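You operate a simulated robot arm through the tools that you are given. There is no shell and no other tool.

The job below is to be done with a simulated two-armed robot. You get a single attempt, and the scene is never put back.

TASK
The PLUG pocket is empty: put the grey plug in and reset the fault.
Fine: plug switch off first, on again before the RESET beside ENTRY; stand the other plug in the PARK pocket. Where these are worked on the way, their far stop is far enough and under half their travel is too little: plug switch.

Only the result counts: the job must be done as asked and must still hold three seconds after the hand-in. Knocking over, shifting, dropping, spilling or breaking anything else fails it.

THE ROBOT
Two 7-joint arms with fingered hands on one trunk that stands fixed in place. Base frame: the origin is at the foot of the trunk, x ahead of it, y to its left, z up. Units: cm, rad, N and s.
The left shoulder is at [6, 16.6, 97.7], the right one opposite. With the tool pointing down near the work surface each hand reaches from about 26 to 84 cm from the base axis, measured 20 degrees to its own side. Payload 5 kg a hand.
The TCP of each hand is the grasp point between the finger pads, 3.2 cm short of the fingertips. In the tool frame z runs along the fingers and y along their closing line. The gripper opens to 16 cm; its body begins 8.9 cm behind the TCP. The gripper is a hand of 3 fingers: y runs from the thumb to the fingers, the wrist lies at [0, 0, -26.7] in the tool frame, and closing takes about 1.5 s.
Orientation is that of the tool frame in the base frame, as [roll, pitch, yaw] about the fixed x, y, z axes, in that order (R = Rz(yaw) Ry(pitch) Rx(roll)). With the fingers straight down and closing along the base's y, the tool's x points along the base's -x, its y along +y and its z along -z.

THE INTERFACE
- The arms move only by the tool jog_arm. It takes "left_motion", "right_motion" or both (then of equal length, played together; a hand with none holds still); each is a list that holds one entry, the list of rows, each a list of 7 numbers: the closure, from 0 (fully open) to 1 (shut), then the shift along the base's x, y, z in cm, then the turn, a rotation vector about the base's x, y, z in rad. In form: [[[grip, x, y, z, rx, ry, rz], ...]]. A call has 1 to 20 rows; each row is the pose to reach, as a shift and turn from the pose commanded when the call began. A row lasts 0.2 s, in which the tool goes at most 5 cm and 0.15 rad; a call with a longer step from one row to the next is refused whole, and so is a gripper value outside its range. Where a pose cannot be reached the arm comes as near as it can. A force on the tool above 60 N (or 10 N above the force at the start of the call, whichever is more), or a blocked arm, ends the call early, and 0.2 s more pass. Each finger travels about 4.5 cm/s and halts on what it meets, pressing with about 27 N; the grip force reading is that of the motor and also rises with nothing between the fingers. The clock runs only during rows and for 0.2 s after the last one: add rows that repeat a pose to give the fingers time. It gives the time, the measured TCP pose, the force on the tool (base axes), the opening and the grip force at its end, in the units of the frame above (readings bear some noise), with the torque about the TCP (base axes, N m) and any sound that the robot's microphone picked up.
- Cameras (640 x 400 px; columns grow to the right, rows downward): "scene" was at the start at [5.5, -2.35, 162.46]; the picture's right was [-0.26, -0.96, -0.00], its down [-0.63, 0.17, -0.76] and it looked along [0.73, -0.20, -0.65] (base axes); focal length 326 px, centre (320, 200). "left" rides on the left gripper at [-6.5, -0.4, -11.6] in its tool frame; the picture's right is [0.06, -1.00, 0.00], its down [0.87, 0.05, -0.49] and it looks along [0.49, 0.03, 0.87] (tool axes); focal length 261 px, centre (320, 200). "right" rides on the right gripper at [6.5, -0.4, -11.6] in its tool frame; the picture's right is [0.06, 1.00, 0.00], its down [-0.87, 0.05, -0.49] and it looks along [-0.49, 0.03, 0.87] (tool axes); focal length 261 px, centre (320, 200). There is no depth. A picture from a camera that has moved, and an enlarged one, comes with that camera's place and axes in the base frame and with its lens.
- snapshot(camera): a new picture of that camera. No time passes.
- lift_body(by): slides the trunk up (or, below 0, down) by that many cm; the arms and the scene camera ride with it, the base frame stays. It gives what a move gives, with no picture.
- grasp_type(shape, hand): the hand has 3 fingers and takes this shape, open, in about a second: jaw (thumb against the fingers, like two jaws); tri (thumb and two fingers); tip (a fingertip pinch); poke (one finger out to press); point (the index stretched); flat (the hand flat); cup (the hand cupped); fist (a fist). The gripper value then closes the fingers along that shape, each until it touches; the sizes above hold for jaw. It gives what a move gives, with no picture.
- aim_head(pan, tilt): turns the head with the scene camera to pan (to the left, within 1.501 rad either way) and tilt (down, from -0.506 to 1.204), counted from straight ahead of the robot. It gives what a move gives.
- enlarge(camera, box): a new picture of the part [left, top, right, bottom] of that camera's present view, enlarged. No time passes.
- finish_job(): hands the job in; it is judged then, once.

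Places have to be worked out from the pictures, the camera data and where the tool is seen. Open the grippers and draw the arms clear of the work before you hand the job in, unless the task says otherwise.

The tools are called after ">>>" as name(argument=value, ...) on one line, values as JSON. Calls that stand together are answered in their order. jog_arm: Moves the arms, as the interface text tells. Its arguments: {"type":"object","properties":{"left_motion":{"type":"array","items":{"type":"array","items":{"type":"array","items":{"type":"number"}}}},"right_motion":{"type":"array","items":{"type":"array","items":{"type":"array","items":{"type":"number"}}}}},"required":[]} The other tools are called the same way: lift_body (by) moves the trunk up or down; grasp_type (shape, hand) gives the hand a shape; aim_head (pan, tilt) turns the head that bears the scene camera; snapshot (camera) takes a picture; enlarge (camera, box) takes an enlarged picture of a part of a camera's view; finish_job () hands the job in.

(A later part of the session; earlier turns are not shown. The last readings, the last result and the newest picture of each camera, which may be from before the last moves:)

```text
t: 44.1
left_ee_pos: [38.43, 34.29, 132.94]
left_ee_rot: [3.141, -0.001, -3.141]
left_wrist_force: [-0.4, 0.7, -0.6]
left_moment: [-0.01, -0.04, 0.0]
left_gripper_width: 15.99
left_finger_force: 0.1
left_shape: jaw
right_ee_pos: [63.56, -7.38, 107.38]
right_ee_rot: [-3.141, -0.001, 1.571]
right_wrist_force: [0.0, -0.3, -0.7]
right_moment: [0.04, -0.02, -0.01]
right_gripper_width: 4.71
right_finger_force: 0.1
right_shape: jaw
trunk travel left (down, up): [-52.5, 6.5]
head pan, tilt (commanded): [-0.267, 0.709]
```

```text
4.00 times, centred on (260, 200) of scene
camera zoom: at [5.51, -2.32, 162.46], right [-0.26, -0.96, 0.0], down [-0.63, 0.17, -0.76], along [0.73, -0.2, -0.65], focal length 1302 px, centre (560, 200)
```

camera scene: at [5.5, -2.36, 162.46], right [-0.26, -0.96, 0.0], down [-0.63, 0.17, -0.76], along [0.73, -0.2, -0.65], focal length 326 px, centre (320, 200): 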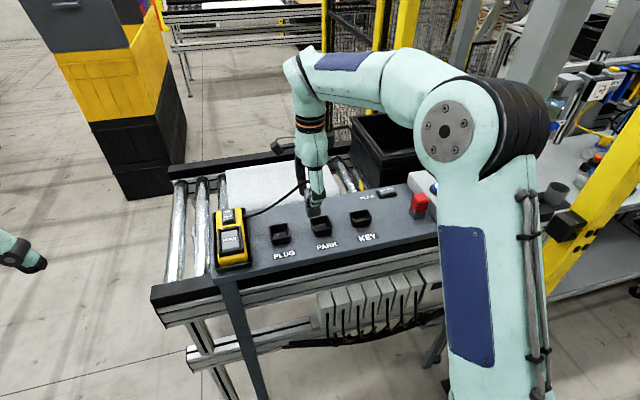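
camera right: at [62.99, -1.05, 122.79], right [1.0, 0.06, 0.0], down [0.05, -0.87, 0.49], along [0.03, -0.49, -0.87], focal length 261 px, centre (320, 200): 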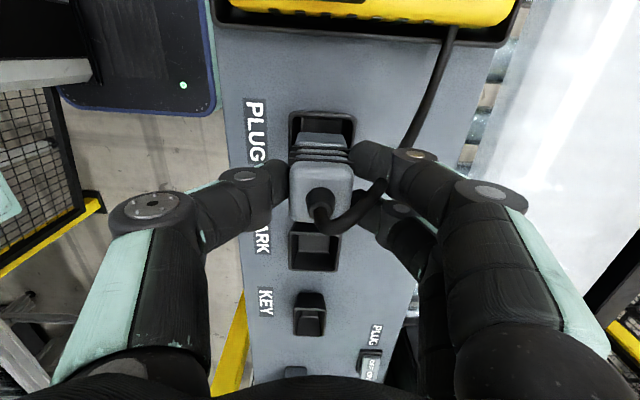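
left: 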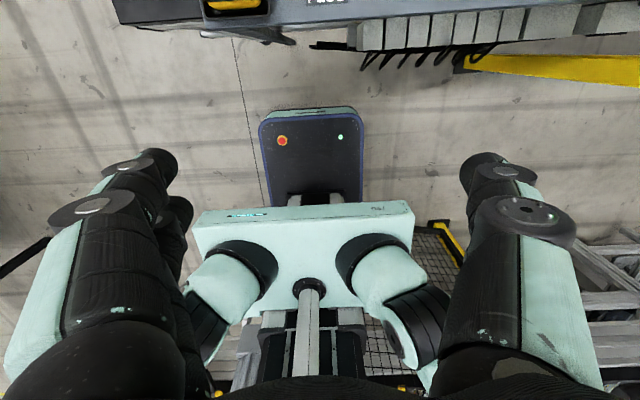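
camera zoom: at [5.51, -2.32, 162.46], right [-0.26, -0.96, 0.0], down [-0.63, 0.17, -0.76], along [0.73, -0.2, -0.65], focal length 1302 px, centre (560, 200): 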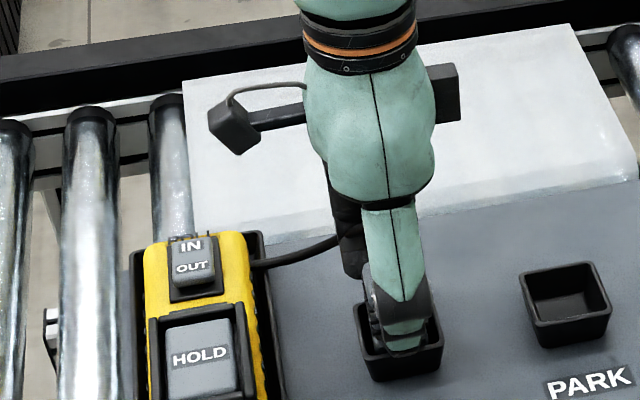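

The plug is free in the pocket and the cord did not shift when the fingers opened. I'll lift straight up.

>>> jog_arm(right_motion=[[[0.7, 0, 0, 0.5, 0, 0, 0], [0.7, 0, 0, 1.5, 0, 0, 0], [0.7, 0, 0, 3, 0, 0, 0], [0.7, 0, 0, 5, 0, 0, 0], [0.65, 0, 0, 8, 0, 0, 0], [0.6, 0, 0, 11, 0, 0, 0], [0.56, 0, 0, 13, 0, 0, 0], [0.56, 0, 0, 13, 0, 0, 0]]])

>>> snapshot(camera="right")

>>> enlarge(camera="scene", box=[200, 170, 320, 270])

```text
t: 45.9
left_ee_pos: [38.42, 34.19, 132.78]
left_ee_rot: [-3.141, 0.0, 3.141]
left_wrist_force: [0.0, 0.4, 0.4]
left_moment: [-0.01, 0.03, -0.02]
left_gripper_width: 16.01
left_finger_force: 0.1
left_shape: jaw
right_ee_pos: [63.31, -7.12, 120.61]
right_ee_rot: [-3.141, 0.001, 1.57]
right_wrist_force: [1.2, 0.8, 0.4]
right_moment: [-0.02, 0.01, 0.03]
right_gripper_width: 6.97
right_finger_force: 0.0
right_shape: jaw
trunk travel left (down, up): [-52.5, 6.5]
head pan, tilt (commanded): [-0.267, 0.709]
```

```text
taken
camera right: at [62.94, -0.72, 132.1], right [1.0, 0.06, 0.0], down [0.05, -0.87, 0.49], along [0.03, -0.49, -0.87], focal length 261 px, centre (320, 200)
```

right: 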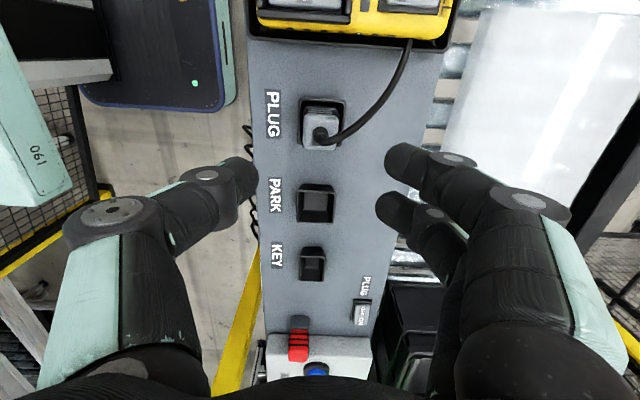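

```text
4.00 times, centred on (260, 220) of scene
camera zoom: at [5.51, -2.32, 162.46], right [-0.26, -0.96, 0.0], down [-0.63, 0.17, -0.76], along [0.73, -0.2, -0.65], focal length 1302 px, centre (560, 120)
```

zoom: 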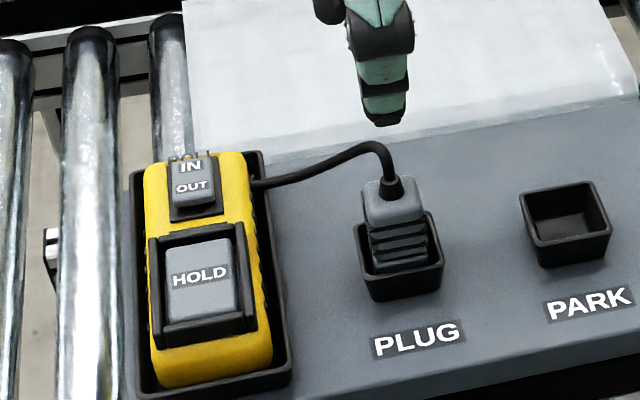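

The grey plug stands upright in the PLUG pocket. Next I'll travel back over the red plug, near (62, -45.2), at this height.

>>> jog_arm(right_motion=[[[0.56, 0, -3, 0.5, 0, 0, 0], [0.56, -0.2, -7, 0.5, 0, 0, 0], [0.56, -0.4, -11, 0.5, 0, 0, 0], [0.56, -0.6, -15, 0.5, 0, 0, 0], [0.56, -0.8, -19, 0.5, 0, 0, 0], [0.56, -1, -23, 0.5, 0, 0, 0], [0.56, -1.2, -27, 0.5, 0, 0, 0], [0.56, -1.3, -31, 0.5, 0, 0, 0], [0.56, -1.3, -35, 0.5, 0, 0, 0], [0.56, -1.3, -37.5, 0.5, 0, 0, 0], [0.56, -1.3, -37.5, 0.5, 0, 0, 0]]])

>>> snapshot(camera="right")

>>> enlarge(camera="right", box=[260, 60, 380, 180])

>>> snapshot(camera="scene")

```text
t: 48.3
left_ee_pos: [38.58, 34.17, 132.84]
left_ee_rot: [-3.142, 0.0, 3.141]
left_wrist_force: [0.7, -0.9, -0.3]
left_moment: [0.0, 0.01, 0.01]
left_gripper_width: 15.98
left_finger_force: 0.0
left_shape: jaw
right_ee_pos: [62.09, -44.81, 120.78]
right_ee_rot: [-3.141, 0.0, 1.572]
right_wrist_force: [-0.1, 0.5, -1.0]
right_moment: [0.03, 0.01, 0.01]
right_gripper_width: 6.96
right_finger_force: 0.0
right_shape: jaw
trunk travel left (down, up): [-52.5, 6.5]
head pan, tilt (commanded): [-0.267, 0.709]
```

```text
taken
camera right: at [61.65, -38.33, 132.28], right [1.0, 0.06, 0.0], down [0.05, -0.87, 0.49], along [0.03, -0.49, -0.87], focal length 261 px, centre (320, 200)
```

right: 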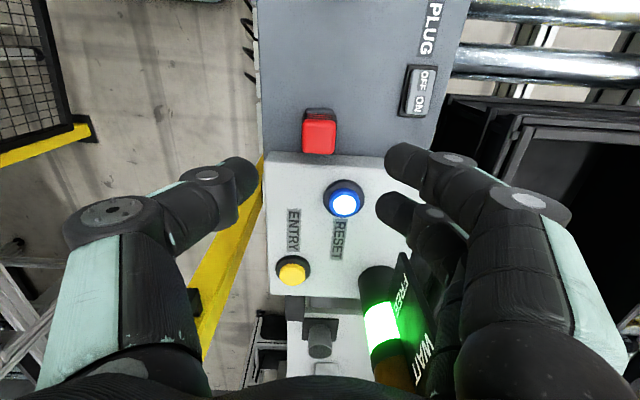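

```text
3.33 times, centred on (320, 120) of right
camera zoom: at [61.65, -38.33, 132.28], right [1.0, 0.06, 0.0], down [0.05, -0.87, 0.49], along [0.03, -0.49, -0.87], focal length 869 px, centre (320, 467)
```

zoom: 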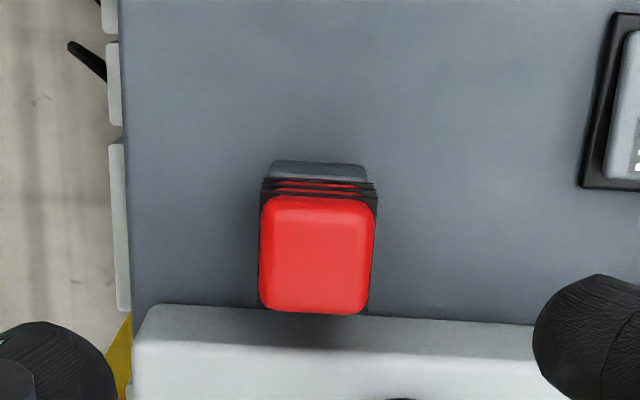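

```text
taken
camera scene: at [5.5, -2.3, 162.46], right [-0.26, -0.96, 0.0], down [-0.63, 0.17, -0.76], along [0.73, -0.2, -0.65], focal length 326 px, centre (320, 200)
```

scene: 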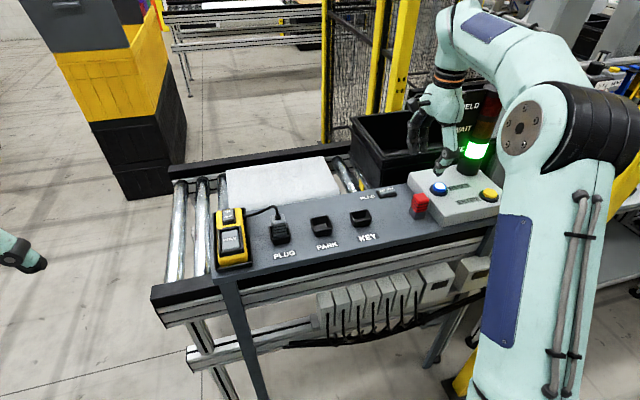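

The red plug centres at (62.0, -45.55), and the box face at y≈-49.2 leaves a little room. I'll descend with the TCP at y≈-45.2 to keep the fingers clear of the box.

>>> jog_arm(right_motion=[[[0.56, -0.05, -0.4, -2, 0, 0, 0], [0.56, -0.05, -0.4, -4, 0, 0, 0], [0.56, -0.05, -0.4, -6, 0, 0, 0], [0.56, -0.05, -0.4, -8, 0, 0, 0], [0.56, -0.05, -0.4, -10, 0, 0, 0], [0.56, -0.05, -0.4, -11.5, 0, 0, 0], [0.56, -0.05, -0.4, -12.5, 0, 0, 0], [0.56, -0.05, -0.4, -13.4, 0, 0, 0], [0.56, -0.05, -0.4, -13.4, 0, 0, 0]]])

>>> snapshot(camera="right")

>>> enlarge(camera="scene", box=[380, 150, 480, 230])

```text
t: 50.3
left_ee_pos: [38.4, 34.18, 132.83]
left_ee_rot: [3.141, 0.0, 3.141]
left_wrist_force: [-0.3, 0.3, 0.1]
left_moment: [-0.01, 0.0, -0.01]
left_gripper_width: 15.99
left_finger_force: 0.0
left_shape: jaw
right_ee_pos: [62.15, -45.14, 107.55]
right_ee_rot: [-3.141, 0.001, 1.569]
right_wrist_force: [0.4, 0.4, 0.0]
right_moment: [-0.01, -0.01, -0.01]
right_gripper_width: 6.94
right_finger_force: 0.0
right_shape: jaw
trunk travel left (down, up): [-52.5, 6.5]
head pan, tilt (commanded): [-0.267, 0.709]
```

```text
taken
camera right: at [61.68, -38.75, 119.08], right [1.0, 0.06, 0.0], down [0.05, -0.87, 0.49], along [0.03, -0.49, -0.87], focal length 261 px, centre (320, 200)
```

right: 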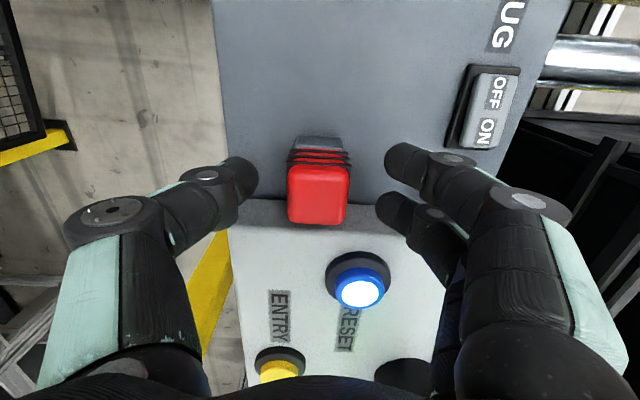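

```text
5.00 times, centred on (430, 190) of scene
camera zoom: at [5.5, -2.33, 162.46], right [-0.26, -0.96, 0.0], down [-0.63, 0.17, -0.76], along [0.73, -0.2, -0.65], focal length 1628 px, centre (-230, 250)
```

zoom: 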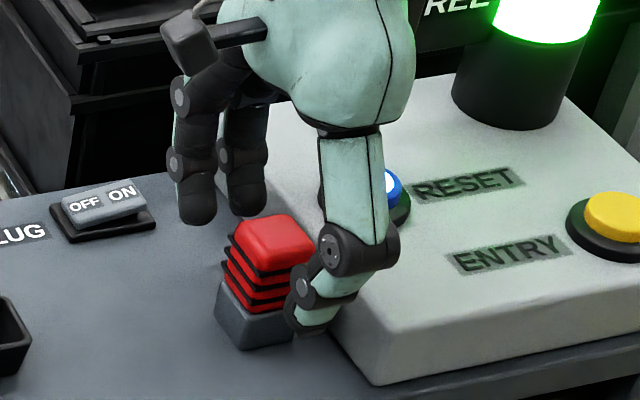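

The red plug is between thumb and fingers, and the box is clear. I'll lower 0.25 cm more and close.

>>> jog_arm(right_motion=[[[0.56, 0, 0, -0.25, 0, 0, 0], [0.7, 0, 0, -0.25, 0, 0, 0], [0.85, 0, 0, -0.25, 0, 0, 0], [1, 0, 0, -0.25, 0, 0, 0], [1, 0, 0, -0.25, 0, 0, 0], [1, 0, 0, -0.25, 0, 0, 0], [1, 0, 0, -0.25, 0, 0, 0], [1, 0, 0, -0.25, 0, 0, 0]]])

>>> snapshot(camera="right")

>>> enlarge(camera="scene", box=[380, 150, 480, 230])

```text
t: 52.1
left_ee_pos: [38.46, 34.13, 132.91]
left_ee_rot: [-3.14, 0.0, 3.141]
left_wrist_force: [0.0, -0.8, 0.1]
left_moment: [0.0, 0.0, -0.02]
left_gripper_width: 15.97
left_finger_force: 0.0
left_shape: jaw
right_ee_pos: [62.12, -45.29, 107.23]
right_ee_rot: [-3.14, 0.0, 1.571]
right_wrist_force: [-0.4, -0.5, 0.1]
right_moment: [0.03, 0.02, 0.0]
right_gripper_width: 2.8
right_finger_force: 27.4
right_shape: jaw
trunk travel left (down, up): [-52.5, 6.5]
head pan, tilt (commanded): [-0.267, 0.709]
```

```text
taken
camera right: at [61.68, -38.77, 118.83], right [1.0, 0.06, 0.0], down [0.05, -0.87, 0.49], along [0.03, -0.49, -0.87], focal length 261 px, centre (320, 200)
```

right: 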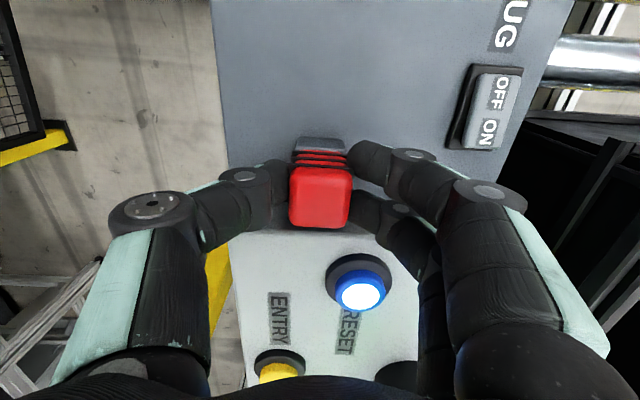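

```text
5.00 times, centred on (430, 190) of scene
camera zoom: at [5.51, -2.34, 162.46], right [-0.26, -0.96, 0.0], down [-0.63, 0.17, -0.76], along [0.73, -0.2, -0.65], focal length 1628 px, centre (-230, 250)
```

zoom: 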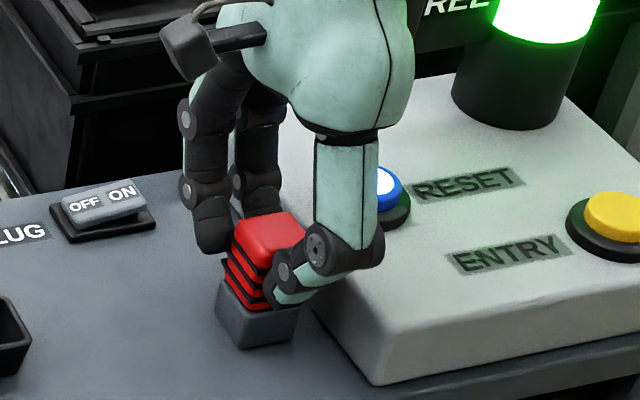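

The red plug is gripped (27.4 N). I'll lift 7 cm and carry it toward PARK, stopping 4.5 cm short to view the pocket.

>>> jog_arm(right_motion=[[[1, 0, 0, 0.5, 0, 0, 0], [1, 0, 0, 1.5, 0, 0, 0], [1, 0, 0, 3, 0, 0, 0], [1, 0, 0, 5, 0, 0, 0], [1, 0, 0, 7, 0, 0, 0], [1, 0.2, 2.5, 7, 0, 0, 0], [1, 0.4, 5.5, 7, 0, 0, 0], [1, 0.6, 8.5, 7, 0, 0, 0], [1, 0.8, 11.5, 7, 0, 0, 0], [1, 1, 14.5, 7, 0, 0, 0], [1, 1.2, 17.5, 7, 0, 0, 0], [1, 1.4, 20.5, 7, 0, 0, 0], [1, 1.4, 22.3, 7, 0, 0, 0], [1, 1.4, 22.3, 7, 0, 0, 0]]])

>>> snapshot(camera="right")

>>> enlarge(camera="right", box=[240, 20, 400, 145])

>>> enlarge(camera="right", box=[260, 115, 380, 235])

>>> snapshot(camera="scene")

```text
t: 55.1
left_ee_pos: [38.47, 34.13, 132.9]
left_ee_rot: [-3.141, 0.001, 3.141]
left_wrist_force: [-0.5, -0.4, -0.5]
left_moment: [0.02, 0.0, 0.01]
left_gripper_width: 15.99
left_finger_force: 0.1
left_shape: jaw
right_ee_pos: [63.39, -22.92, 114.31]
right_ee_rot: [3.141, 0.001, 1.572]
right_wrist_force: [-0.2, -0.7, -0.7]
right_moment: [0.01, 0.0, -0.01]
right_gripper_width: 2.83
right_finger_force: 27.5
right_shape: jaw
trunk travel left (down, up): [-52.5, 6.5]
head pan, tilt (commanded): [-0.267, 0.709]
```

```text
taken
camera right: at [62.95, -16.46, 125.82], right [1.0, 0.06, 0.0], down [0.05, -0.87, 0.49], along [0.03, -0.49, -0.87], focal length 261 px, centre (320, 200)
```

right: 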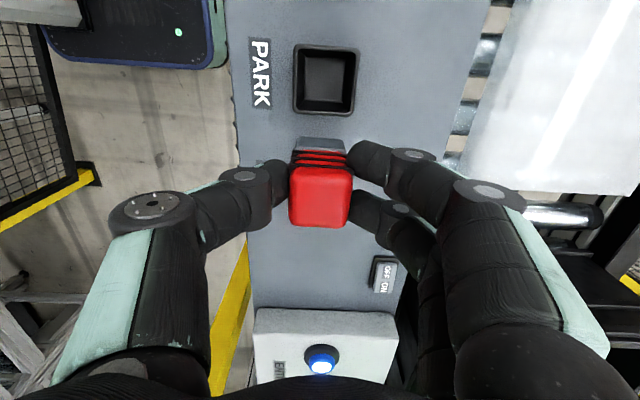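

```text
3.20 times, centred on (320, 82) of right
camera zoom: at [62.95, -16.46, 125.82], right [1.0, 0.06, 0.0], down [0.05, -0.87, 0.49], along [0.03, -0.49, -0.87], focal length 834 px, centre (320, 576)
```

zoom: 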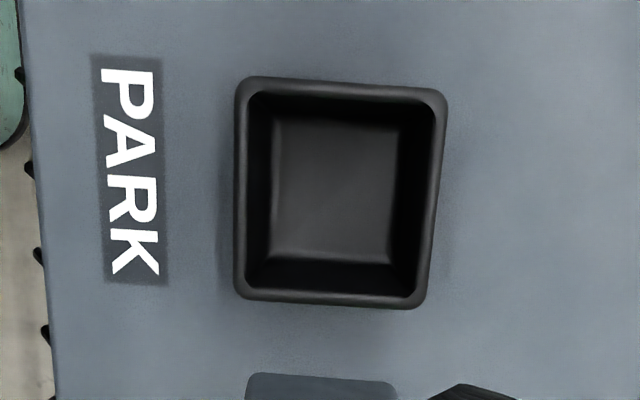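

```text
3.33 times, centred on (320, 175) of right
camera zoom: at [62.95, -16.46, 125.82], right [1.0, 0.06, 0.0], down [0.05, -0.87, 0.49], along [0.03, -0.49, -0.87], focal length 869 px, centre (320, 283)
```

zoom: 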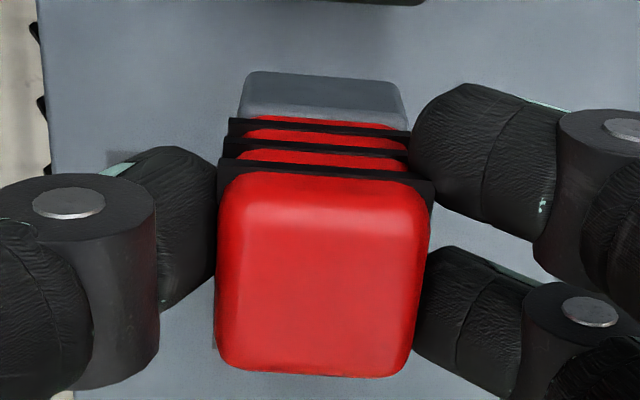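

```text
taken
camera scene: at [5.51, -2.34, 162.46], right [-0.26, -0.96, 0.0], down [-0.63, 0.17, -0.76], along [0.73, -0.2, -0.65], focal length 326 px, centre (320, 200)
```

scene: 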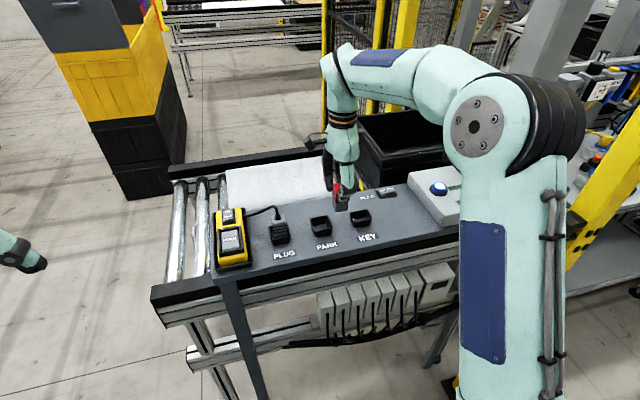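

The PARK pocket comes out at about (63.45, -18.5), and the red plug sits about 0.36 cm toward -y in the grip. I'll shift +4.85 in y and +0.1 in x, lower to just above the rim and check.

>>> jog_arm(right_motion=[[[1, 0.1, 1.6, 0, 0, 0, 0], [1, 0.1, 3.2, 0, 0, 0, 0], [1, 0.1, 4.85, 0, 0, 0, 0], [1, 0.1, 4.85, -1, 0, 0, 0], [1, 0.1, 4.85, -2, 0, 0, 0], [1, 0.1, 4.85, -3, 0, 0, 0], [1, 0.1, 4.85, -3, 0, 0, 0]]])

>>> enlarge(camera="right", box=[260, 80, 380, 200])

>>> enlarge(camera="scene", box=[270, 170, 370, 250])

```text
t: 56.7
left_ee_pos: [38.42, 34.19, 132.8]
left_ee_rot: [3.141, 0.0, 3.141]
left_wrist_force: [0.1, -0.7, 0.7]
left_moment: [0.06, 0.02, -0.01]
left_gripper_width: 15.99
left_finger_force: 0.1
left_shape: jaw
right_ee_pos: [63.53, -18.15, 111.24]
right_ee_rot: [-3.14, -0.001, 1.57]
right_wrist_force: [-0.6, 0.1, -0.4]
right_moment: [-0.01, -0.02, 0.0]
right_gripper_width: 2.77
right_finger_force: 27.1
right_shape: jaw
trunk travel left (down, up): [-52.5, 6.5]
head pan, tilt (commanded): [-0.267, 0.709]
```

```text
3.33 times, centred on (320, 140) of right
camera zoom: at [63.17, -11.55, 122.77], right [1.0, 0.06, 0.0], down [0.05, -0.87, 0.49], along [0.03, -0.49, -0.87], focal length 869 px, centre (320, 400)
```

zoom: 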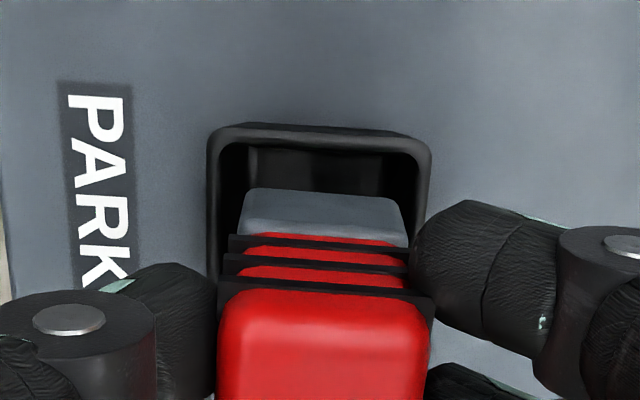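

```text
5.00 times, centred on (320, 210) of scene
camera zoom: at [5.5, -2.31, 162.46], right [-0.26, -0.96, 0.0], down [-0.63, 0.17, -0.76], along [0.73, -0.2, -0.65], focal length 1628 px, centre (320, 150)
```

zoom: 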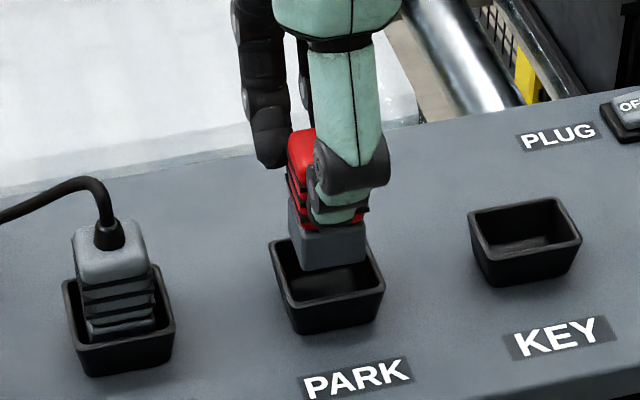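

Alignment matches the earlier PLUG insertion apart from about 0.1 cm in x. I'll correct that and lower slowly.

>>> jog_arm(right_motion=[[[1, -0.1, 0, -0.5, 0, 0, 0], [1, -0.1, 0, -1, 0, 0, 0], [1, -0.1, 0, -1.5, 0, 0, 0], [1, -0.1, 0, -2, 0, 0, 0], [1, -0.1, 0, -2.4, 0, 0, 0], [1, -0.1, 0, -2.8, 0, 0, 0], [1, -0.1, 0, -3.1, 0, 0, 0], [1, -0.1, 0, -3.3, 0, 0, 0]]])

>>> enlarge(camera="right", box=[260, 80, 380, 200])

>>> enlarge(camera="scene", box=[270, 170, 370, 250])

```text
t: 58.5
left_ee_pos: [38.49, 34.05, 132.9]
left_ee_rot: [3.141, -0.001, -3.141]
left_wrist_force: [0.1, -0.1, -0.2]
left_moment: [0.02, 0.0, -0.02]
left_gripper_width: 16.0
left_finger_force: 0.0
left_shape: jaw
right_ee_pos: [63.71, -18.11, 108.0]
right_ee_rot: [-3.141, 0.0, 1.571]
right_wrist_force: [-0.9, 0.2, -0.1]
right_moment: [0.01, 0.02, -0.02]
right_gripper_width: 2.79
right_finger_force: 27.0
right_shape: jaw
trunk travel left (down, up): [-52.5, 6.5]
head pan, tilt (commanded): [-0.267, 0.709]
```

```text
3.33 times, centred on (320, 140) of right
camera zoom: at [63.17, -11.56, 119.49], right [1.0, 0.06, 0.0], down [0.05, -0.87, 0.49], along [0.03, -0.49, -0.87], focal length 869 px, centre (320, 400)
```

zoom: 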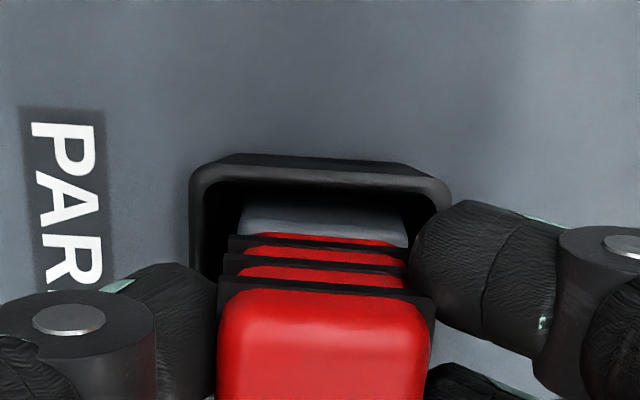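

```text
5.00 times, centred on (320, 210) of scene
camera zoom: at [5.51, -2.33, 162.46], right [-0.26, -0.96, 0.0], down [-0.63, 0.17, -0.76], along [0.73, -0.2, -0.65], focal length 1628 px, centre (320, 150)
```

zoom: 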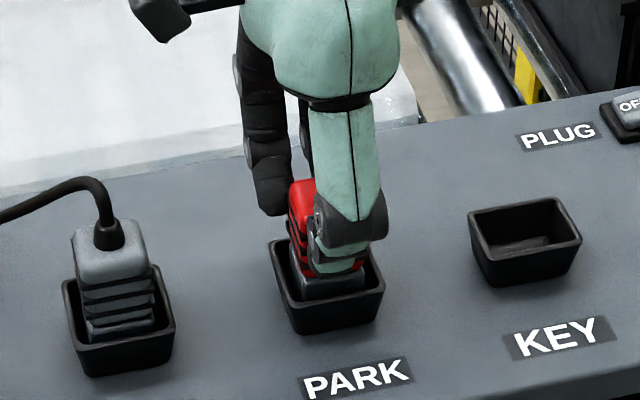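

The red plug is inside the PARK pocket without side contact. I'll keep lowering in small steps to the floor.

>>> jog_arm(right_motion=[[[1, 0, 0, -0.15, 0, 0, 0], [1, 0, 0, -0.3, 0, 0, 0], [1, 0, 0, -0.45, 0, 0, 0], [1, 0, 0, -0.55, 0, 0, 0], [1, 0, 0, -0.55, 0, 0, 0]]])

```text
t: 59.7
left_ee_pos: [38.45, 34.19, 132.96]
left_ee_rot: [-3.141, -0.002, -3.14]
left_wrist_force: [0.4, 0.6, 0.3]
left_moment: [0.01, 0.06, -0.01]
left_gripper_width: 16.01
left_finger_force: 0.1
left_shape: jaw
right_ee_pos: [63.53, -17.91, 107.52]
right_ee_rot: [3.138, 0.0, 1.572]
right_wrist_force: [-0.1, -0.8, 13.3]
right_moment: [-0.06, -0.05, -0.03]
right_gripper_width: 2.86
right_finger_force: 26.9
right_shape: jaw
trunk travel left (down, up): [-52.5, 6.5]
head pan, tilt (commanded): [-0.267, 0.709]
```

The red plug is seated with 13 N from the floor. I'll unload the push and open gently to about 5 cm.

>>> jog_arm(right_motion=[[[1, 0, 0, 0.08, 0, 0, 0], [1, 0, 0, 0.15, 0, 0, 0], [0.82, 0, 0, 0.15, 0, 0, 0], [0.78, 0, 0, 0.15, 0, 0, 0], [0.74, 0, 0, 0.15, 0, 0, 0], [0.7, 0, 0, 0.15, 0, 0, 0], [0.66, 0, 0, 0.15, 0, 0, 0], [0.66, 0, 0, 0.15, 0, 0, 0]]])

>>> enlarge(camera="right", box=[240, 80, 420, 260])

>>> enlarge(camera="scene", box=[270, 170, 370, 250])

```text
t: 61.5
left_ee_pos: [38.44, 34.19, 132.94]
left_ee_rot: [-3.14, 0.001, 3.141]
left_wrist_force: [-0.3, -0.6, -0.3]
left_moment: [-0.02, -0.01, 0.01]
left_gripper_width: 16.0
left_finger_force: 0.0
left_shape: jaw
right_ee_pos: [63.45, -18.13, 107.58]
right_ee_rot: [-3.141, -0.001, 1.572]
right_wrist_force: [0.2, -0.3, 0.1]
right_moment: [0.0, -0.04, 0.0]
right_gripper_width: 5.4
right_finger_force: 0.1
right_shape: jaw
trunk travel left (down, up): [-52.5, 6.5]
head pan, tilt (commanded): [-0.267, 0.709]
```

```text
2.22 times, centred on (330, 170) of right
camera zoom: at [63.12, -11.58, 119.14], right [1.0, 0.06, 0.0], down [0.05, -0.87, 0.49], along [0.03, -0.49, -0.87], focal length 579 px, centre (298, 267)
```

zoom: 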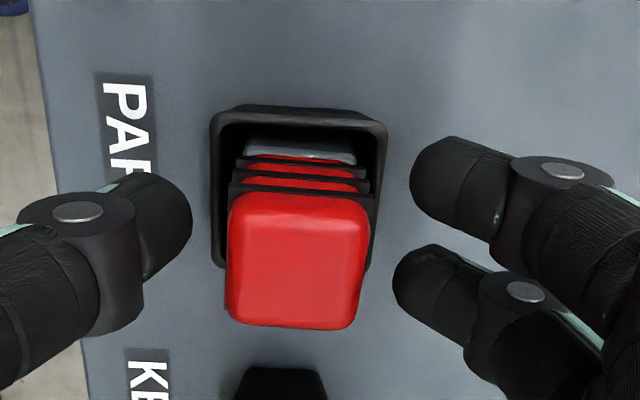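

```text
5.00 times, centred on (320, 210) of scene
camera zoom: at [5.51, -2.32, 162.46], right [-0.26, -0.96, 0.0], down [-0.63, 0.17, -0.76], along [0.73, -0.2, -0.65], focal length 1628 px, centre (320, 150)
```

zoom: 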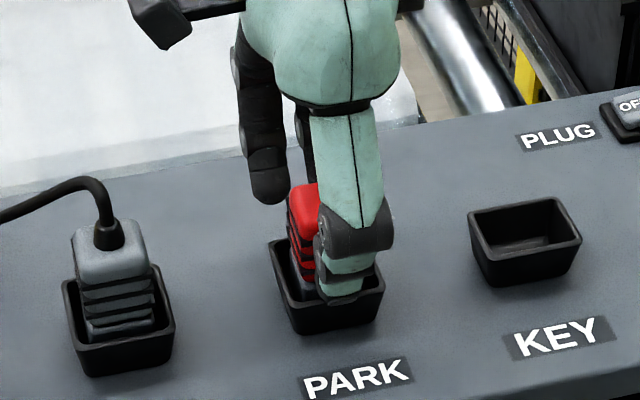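

Red is free and standing in PARK. I'll lift straight up.

>>> jog_arm(right_motion=[[[0.66, 0, 0, 0.5, 0, 0, 0], [0.66, 0, 0, 1.5, 0, 0, 0], [0.66, 0, 0, 3, 0, 0, 0], [0.66, 0, 0, 5, 0, 0, 0], [0.62, 0, 0, 8, 0, 0, 0], [0.62, 0, 0, 11, 0, 0, 0], [0.62, 0, 0, 13, 0, 0, 0], [0.62, 0, 0, 13, 0, 0, 0]]])

>>> enlarge(camera="scene", box=[210, 170, 410, 270])

>>> snapshot(camera="right")

```text
t: 63.3
left_ee_pos: [38.28, 34.25, 132.81]
left_ee_rot: [3.141, 0.002, 3.141]
left_wrist_force: [-0.4, 0.2, 0.5]
left_moment: [0.0, -0.01, -0.01]
left_gripper_width: 15.97
left_finger_force: 0.1
left_shape: jaw
right_ee_pos: [63.58, -17.81, 120.68]
right_ee_rot: [-3.141, -0.001, 1.572]
right_wrist_force: [0.1, 0.6, -0.8]
right_moment: [0.01, -0.02, 0.0]
right_gripper_width: 6.06
right_finger_force: 0.1
right_shape: jaw
trunk travel left (down, up): [-52.5, 6.5]
head pan, tilt (commanded): [-0.267, 0.709]
```

```text
3.20 times, centred on (310, 220) of scene
camera zoom: at [5.51, -2.33, 162.46], right [-0.26, -0.96, 0.0], down [-0.63, 0.17, -0.76], along [0.73, -0.2, -0.65], focal length 1042 px, centre (352, 136)
```

zoom: 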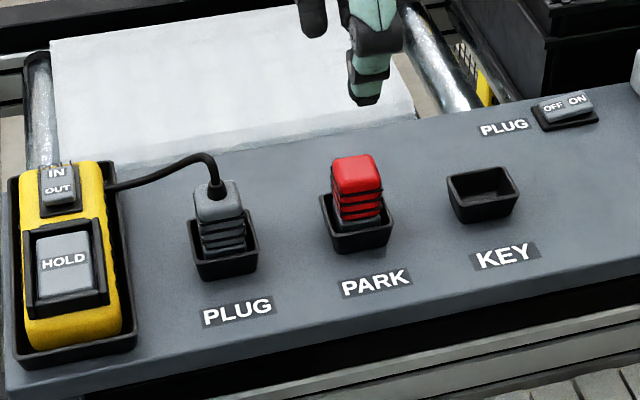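

```text
taken
camera right: at [63.19, -11.46, 132.2], right [1.0, 0.06, 0.0], down [0.05, -0.87, 0.49], along [0.03, -0.49, -0.87], focal length 261 px, centre (320, 200)
```

right: 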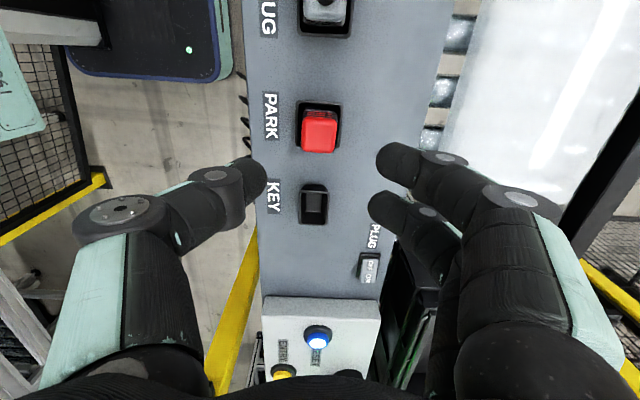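

Both plugs now stand in their pockets. Next is switching ON: I'll yaw back to 0 and go above the rocker with the thumb over the ON end, TCP about (72.6, -39.5).

>>> jog_arm(right_motion=[[[0.62, 0, -1.5, 0, 0, 0, 0.14], [0.62, 0.5, -3.5, 0, 0, 0, 0.28], [0.62, 1, -5.5, 0, 0, 0, 0.42], [0.62, 2, -7.5, 0, 0, 0, 0.56], [0.62, 3, -9.5, 0, 0, 0, 0.7], [0.62, 4, -11.5, 0, 0, 0, 0.84], [0.62, 5, -13.5, 0, 0, 0, 0.98], [0.62, 6, -15.5, 0, 0, 0, 1.12], [0.62, 7, -17.5, -0.5, 0, 0, 1.26], [0.62, 8, -19.5, -1, 0, 0, 1.4], [0.62, 9, -21, -1.5, 0, 0, 1.5], [0.62, 9.1, -21.6, -2, 0, 0, 1.571], [0.62, 9.1, -21.6, -2, 0, 0, 1.571]]])

>>> snapshot(camera="right")

>>> enlarge(camera="right", box=[200, 80, 440, 230])

>>> snapshot(camera="scene")

```text
t: 66.1
left_ee_pos: [38.34, 34.21, 132.9]
left_ee_rot: [3.141, -0.001, -3.14]
left_wrist_force: [0.5, 0.0, 0.0]
left_moment: [-0.05, 0.03, -0.03]
left_gripper_width: 16.01
left_finger_force: 0.1
left_shape: jaw
right_ee_pos: [72.86, -39.75, 118.66]
right_ee_rot: [3.141, 0.001, 3.14]
right_wrist_force: [-0.1, -0.3, -0.6]
right_moment: [-0.03, 0.01, 0.01]
right_gripper_width: 6.04
right_finger_force: 0.1
right_shape: jaw
trunk travel left (down, up): [-52.5, 6.5]
head pan, tilt (commanded): [-0.267, 0.709]
```

```text
taken
camera right: at [66.23, -40.17, 130.11], right [-0.06, 1.0, 0.0], down [0.87, 0.05, 0.49], along [0.49, 0.03, -0.87], focal length 261 px, centre (320, 200)
```

right: 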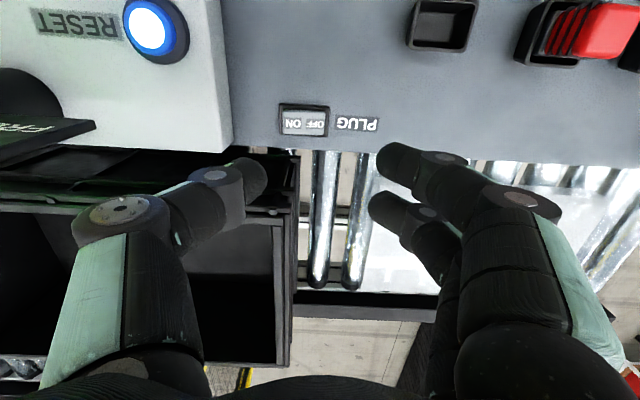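

```text
2.67 times, centred on (320, 155) of right
camera zoom: at [66.23, -40.17, 130.11], right [-0.06, 1.0, 0.0], down [0.87, 0.05, 0.49], along [0.49, 0.03, -0.87], focal length 695 px, centre (320, 320)
```

zoom: 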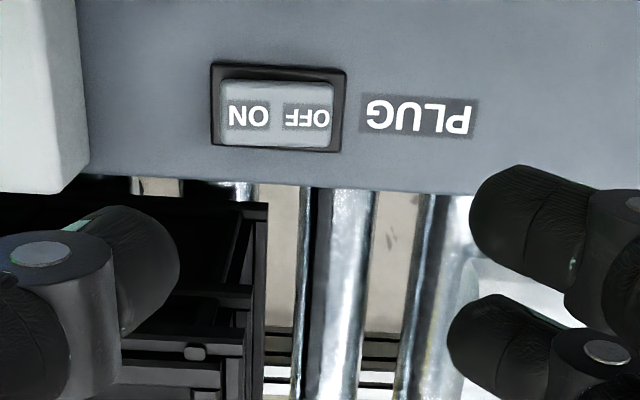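

```text
taken
camera scene: at [5.55, -2.33, 162.46], right [-0.26, -0.96, 0.0], down [-0.63, 0.17, -0.76], along [0.73, -0.2, -0.65], focal length 326 px, centre (320, 200)
```

scene: 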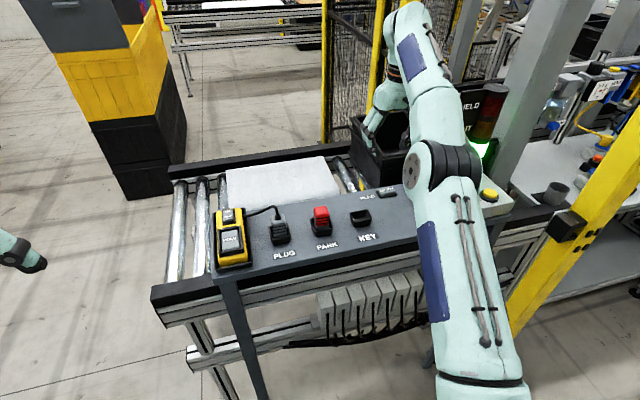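

The ON end lies near (72.75, -43.1) and the thumb contact will land there after a 0.2 cm nudge. I'll descend to just above the rocker, then press in small steps.

>>> jog_arm(right_motion=[[[0.62, 0, 0.2, -2, 0, 0, 0], [0.62, 0, 0.2, -4, 0, 0, 0], [0.62, 0, 0.2, -6, 0, 0, 0], [0.62, 0, 0.2, -8, 0, 0, 0], [0.62, 0, 0.2, -9.5, 0, 0, 0], [0.62, 0, 0.2, -10.7, 0, 0, 0], [0.62, 0, 0.2, -11.5, 0, 0, 0], [0.62, 0, 0.2, -11.5, 0, 0, 0]]])

>>> enlarge(camera="right", box=[180, 100, 420, 250])

>>> enlarge(camera="scene", box=[340, 110, 460, 220])

```text
t: 67.9
left_ee_pos: [38.51, 34.22, 132.88]
left_ee_rot: [3.141, 0.0, 3.139]
left_wrist_force: [0.3, 0.0, -0.6]
left_moment: [0.01, 0.02, -0.02]
left_gripper_width: 15.99
left_finger_force: 0.0
left_shape: jaw
right_ee_pos: [72.65, -39.4, 106.99]
right_ee_rot: [3.141, 0.0, -3.141]
right_wrist_force: [-0.6, -0.2, -0.5]
right_moment: [-0.01, 0.0, 0.01]
right_gripper_width: 6.03
right_finger_force: 0.0
right_shape: jaw
trunk travel left (down, up): [-52.5, 6.5]
head pan, tilt (commanded): [-0.267, 0.709]
```

```text
2.67 times, centred on (300, 175) of right
camera zoom: at [66.06, -39.91, 118.59], right [-0.06, 1.0, 0.0], down [0.87, 0.05, 0.49], along [0.49, 0.03, -0.87], focal length 695 px, centre (373, 267)
```

zoom: 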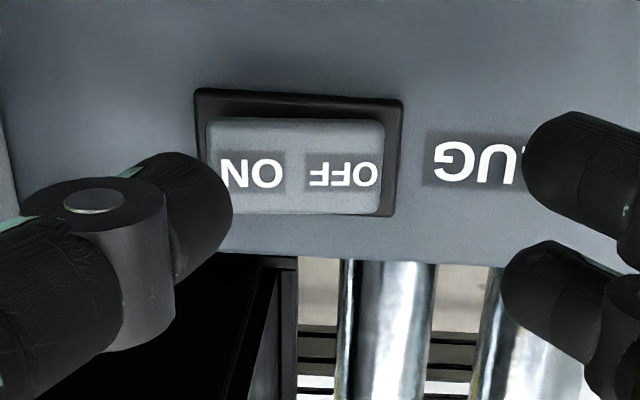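

```text
3.64 times, centred on (400, 165) of scene
camera zoom: at [5.51, -2.33, 162.46], right [-0.26, -0.96, 0.0], down [-0.63, 0.17, -0.76], along [0.73, -0.2, -0.65], focal length 1184 px, centre (29, 327)
```

zoom: 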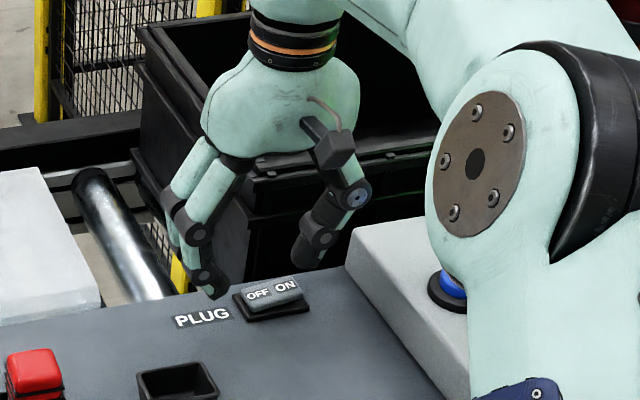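

The projected contact lies on the outer part of the ON half. I'll press down in small steps.

>>> jog_arm(right_motion=[[[0.62, 0, 0, -0.6, 0, 0, 0], [0.62, 0, 0, -1, 0, 0, 0], [0.62, 0, 0, -1.3, 0, 0, 0], [0.62, 0, 0, -1.6, 0, 0, 0], [0.62, 0, 0, -1.9, 0, 0, 0], [0.62, 0, 0, -2.2, 0, 0, 0], [0.62, 0, 0, -2.4, 0, 0, 0], [0.62, 0, 0, -2.4, 0, 0, 0]]])

>>> enlarge(camera="right", box=[180, 100, 420, 250])

>>> enlarge(camera="scene", box=[370, 160, 450, 220])

```text
t: 69.7
left_ee_pos: [38.53, 34.13, 132.88]
left_ee_rot: [-3.14, 0.0, -3.141]
left_wrist_force: [-0.8, 0.4, -0.2]
left_moment: [-0.02, -0.06, 0.0]
left_gripper_width: 15.97
left_finger_force: 0.1
left_shape: jaw
right_ee_pos: [72.64, -39.45, 104.72]
right_ee_rot: [-3.142, 0.002, -3.141]
right_wrist_force: [0.0, 0.1, 0.4]
right_moment: [0.03, 0.02, 0.04]
right_gripper_width: 6.06
right_finger_force: 0.0
right_shape: jaw
trunk travel left (down, up): [-52.5, 6.5]
head pan, tilt (commanded): [-0.267, 0.709]
```

```text
2.67 times, centred on (300, 175) of right
camera zoom: at [66.03, -39.92, 116.23], right [-0.06, 1.0, 0.0], down [0.87, 0.05, 0.49], along [0.49, 0.03, -0.87], focal length 695 px, centre (373, 267)
```

zoom: 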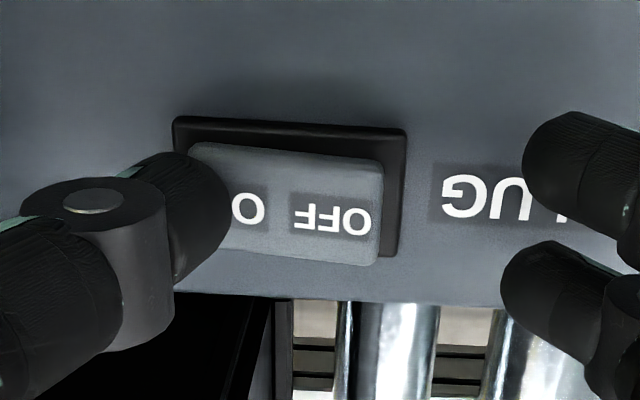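

```text
6.67 times, centred on (410, 190) of scene
camera zoom: at [5.51, -2.33, 162.46], right [-0.26, -0.96, 0.0], down [-0.63, 0.17, -0.76], along [0.73, -0.2, -0.65], focal length 2170 px, centre (-280, 267)
```

zoom: 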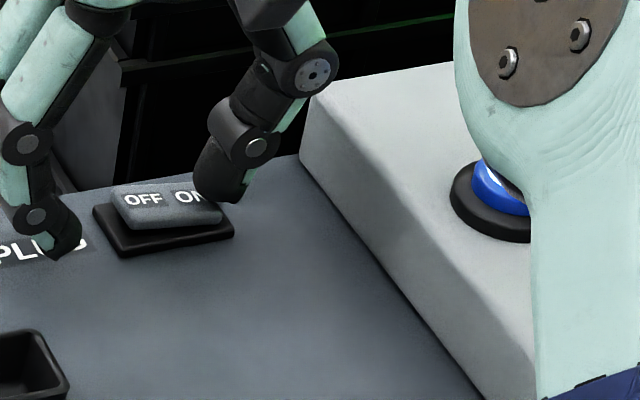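

The rocker has snapped over to ON (OFF end up, force near zero). I'll press a little more to be sure it reaches the far stop.

>>> jog_arm(right_motion=[[[0.62, 0, 0, -0.15, 0, 0, 0], [0.62, 0, 0, -0.3, 0, 0, 0], [0.62, 0, 0, -0.3, 0, 0, 0]]])

```text
t: 70.5
left_ee_pos: [38.44, 34.19, 132.95]
left_ee_rot: [3.141, 0.001, -3.141]
left_wrist_force: [0.2, 0.3, -0.4]
left_moment: [-0.01, 0.01, -0.01]
left_gripper_width: 15.98
left_finger_force: 0.0
left_shape: jaw
right_ee_pos: [72.67, -39.45, 104.48]
right_ee_rot: [3.14, -0.001, 3.142]
right_wrist_force: [-0.5, -0.4, 0.0]
right_moment: [-0.03, -0.02, -0.01]
right_gripper_width: 6.07
right_finger_force: 0.1
right_shape: jaw
trunk travel left (down, up): [-52.5, 6.5]
head pan, tilt (commanded): [-0.267, 0.709]
```

Still no force, so I'll go down another 0.3 cm to feel the stop.

>>> jog_arm(right_motion=[[[0.62, 0, 0, -0.15, 0, 0, 0], [0.62, 0, 0, -0.3, 0, 0, 0], [0.62, 0, 0, -0.3, 0, 0, 0]]])

>>> enlarge(camera="right", box=[180, 100, 420, 250])

>>> enlarge(camera="scene", box=[370, 160, 450, 220])

```text
t: 71.3
left_ee_pos: [38.47, 34.22, 132.85]
left_ee_rot: [-3.141, 0.001, 3.142]
left_wrist_force: [0.3, -0.4, -0.5]
left_moment: [-0.01, 0.01, -0.01]
left_gripper_width: 15.99
left_finger_force: 0.0
left_shape: jaw
right_ee_pos: [72.58, -39.53, 104.17]
right_ee_rot: [3.141, 0.0, 3.14]
right_wrist_force: [0.8, -1.4, 9.7]
right_moment: [-0.37, 0.04, 0.02]
right_gripper_width: 6.11
right_finger_force: 0.1
right_shape: jaw
trunk travel left (down, up): [-52.5, 6.5]
head pan, tilt (commanded): [-0.267, 0.709]
```

```text
2.67 times, centred on (300, 175) of right
camera zoom: at [66.02, -39.94, 115.69], right [-0.06, 1.0, 0.0], down [0.87, 0.05, 0.49], along [0.49, 0.03, -0.87], focal length 695 px, centre (373, 267)
```

zoom: 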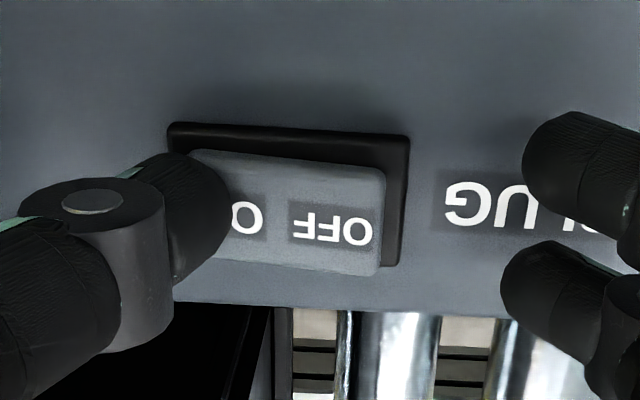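

```text
6.67 times, centred on (410, 190) of scene
camera zoom: at [5.44, -2.29, 162.48], right [-0.26, -0.96, 0.0], down [-0.63, 0.17, -0.76], along [0.73, -0.2, -0.65], focal length 2170 px, centre (-280, 267)
```

zoom: 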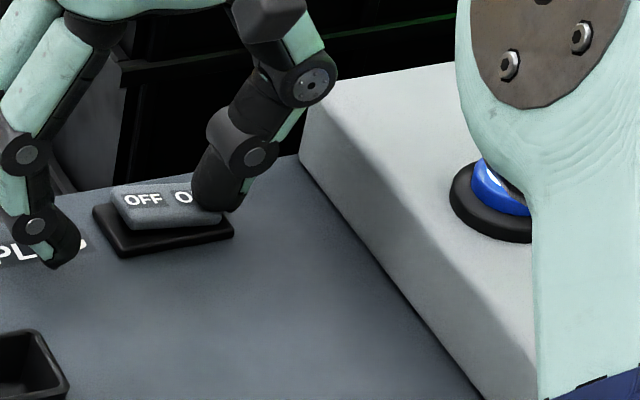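

The far stop is confirmed at ON (9.7 N). I'll lift off and inspect the rocker and the RESET button.

>>> jog_arm(right_motion=[[[0.62, 0, 0, 0.5, 0, 0, 0], [0.62, 0, 0, 2, 0, 0, 0], [0.62, 0, 0, 4, 0, 0, 0], [0.62, 0, 0, 7, 0, 0, 0], [0.62, 0, 0, 10, 0, 0, 0], [0.62, -1, 0, 12, 0, 0, 0], [0.62, -4, 0, 13, 0, 0, 0], [0.62, -7, 0, 13, 0, 0, 0], [0.62, -8.5, 0, 13, 0, 0, 0], [0.62, -8.5, 0, 13, 0, 0, 0]]])

>>> snapshot(camera="right")

>>> enlarge(camera="right", box=[120, 40, 360, 190])

>>> snapshot(camera="scene")

```text
t: 73.5
left_ee_pos: [38.55, 34.28, 132.83]
left_ee_rot: [-3.141, 0.0, 3.141]
left_wrist_force: [0.5, -0.1, 0.8]
left_moment: [0.01, 0.02, 0.01]
left_gripper_width: 15.99
left_finger_force: 0.1
left_shape: jaw
right_ee_pos: [64.03, -39.33, 116.97]
right_ee_rot: [3.141, 0.001, 3.14]
right_wrist_force: [-0.6, -0.7, -0.7]
right_moment: [-0.02, 0.02, -0.02]
right_gripper_width: 6.06
right_finger_force: 0.0
right_shape: jaw
trunk travel left (down, up): [-52.5, 6.5]
head pan, tilt (commanded): [-0.267, 0.709]
```

```text
taken
camera right: at [57.48, -39.83, 128.47], right [-0.06, 1.0, 0.0], down [0.87, 0.05, 0.49], along [0.49, 0.03, -0.87], focal length 261 px, centre (320, 200)
```

right: 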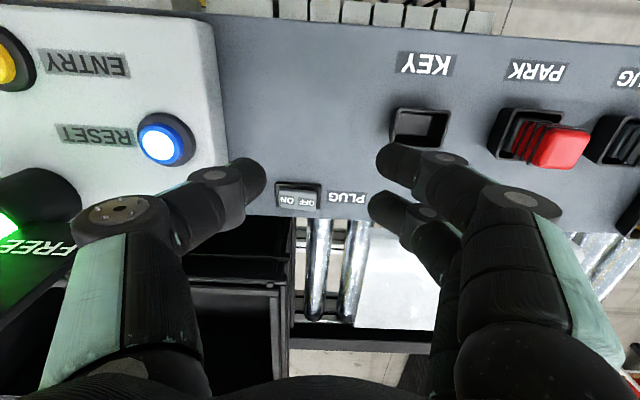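

```text
2.67 times, centred on (240, 115) of right
camera zoom: at [57.48, -39.83, 128.47], right [-0.06, 1.0, 0.0], down [0.87, 0.05, 0.49], along [0.49, 0.03, -0.87], focal length 695 px, centre (533, 427)
```

zoom: 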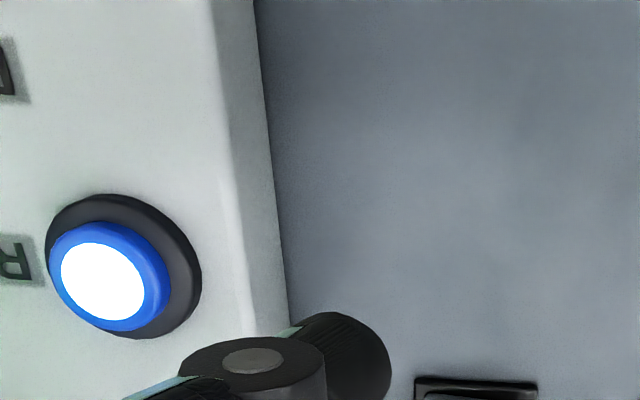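

```text
taken
camera scene: at [5.54, -2.33, 162.46], right [-0.26, -0.96, 0.0], down [-0.63, 0.17, -0.76], along [0.73, -0.2, -0.65], focal length 326 px, centre (320, 200)
```

scene: 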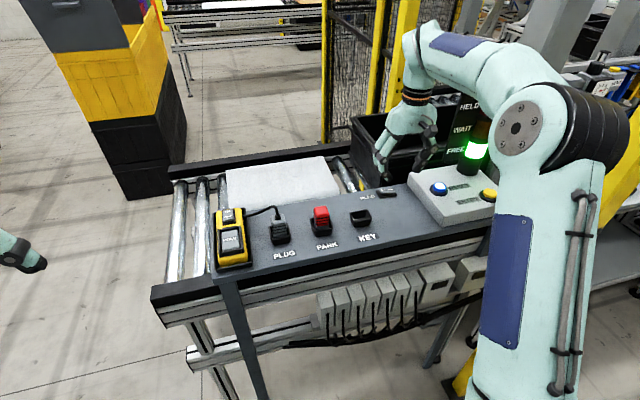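

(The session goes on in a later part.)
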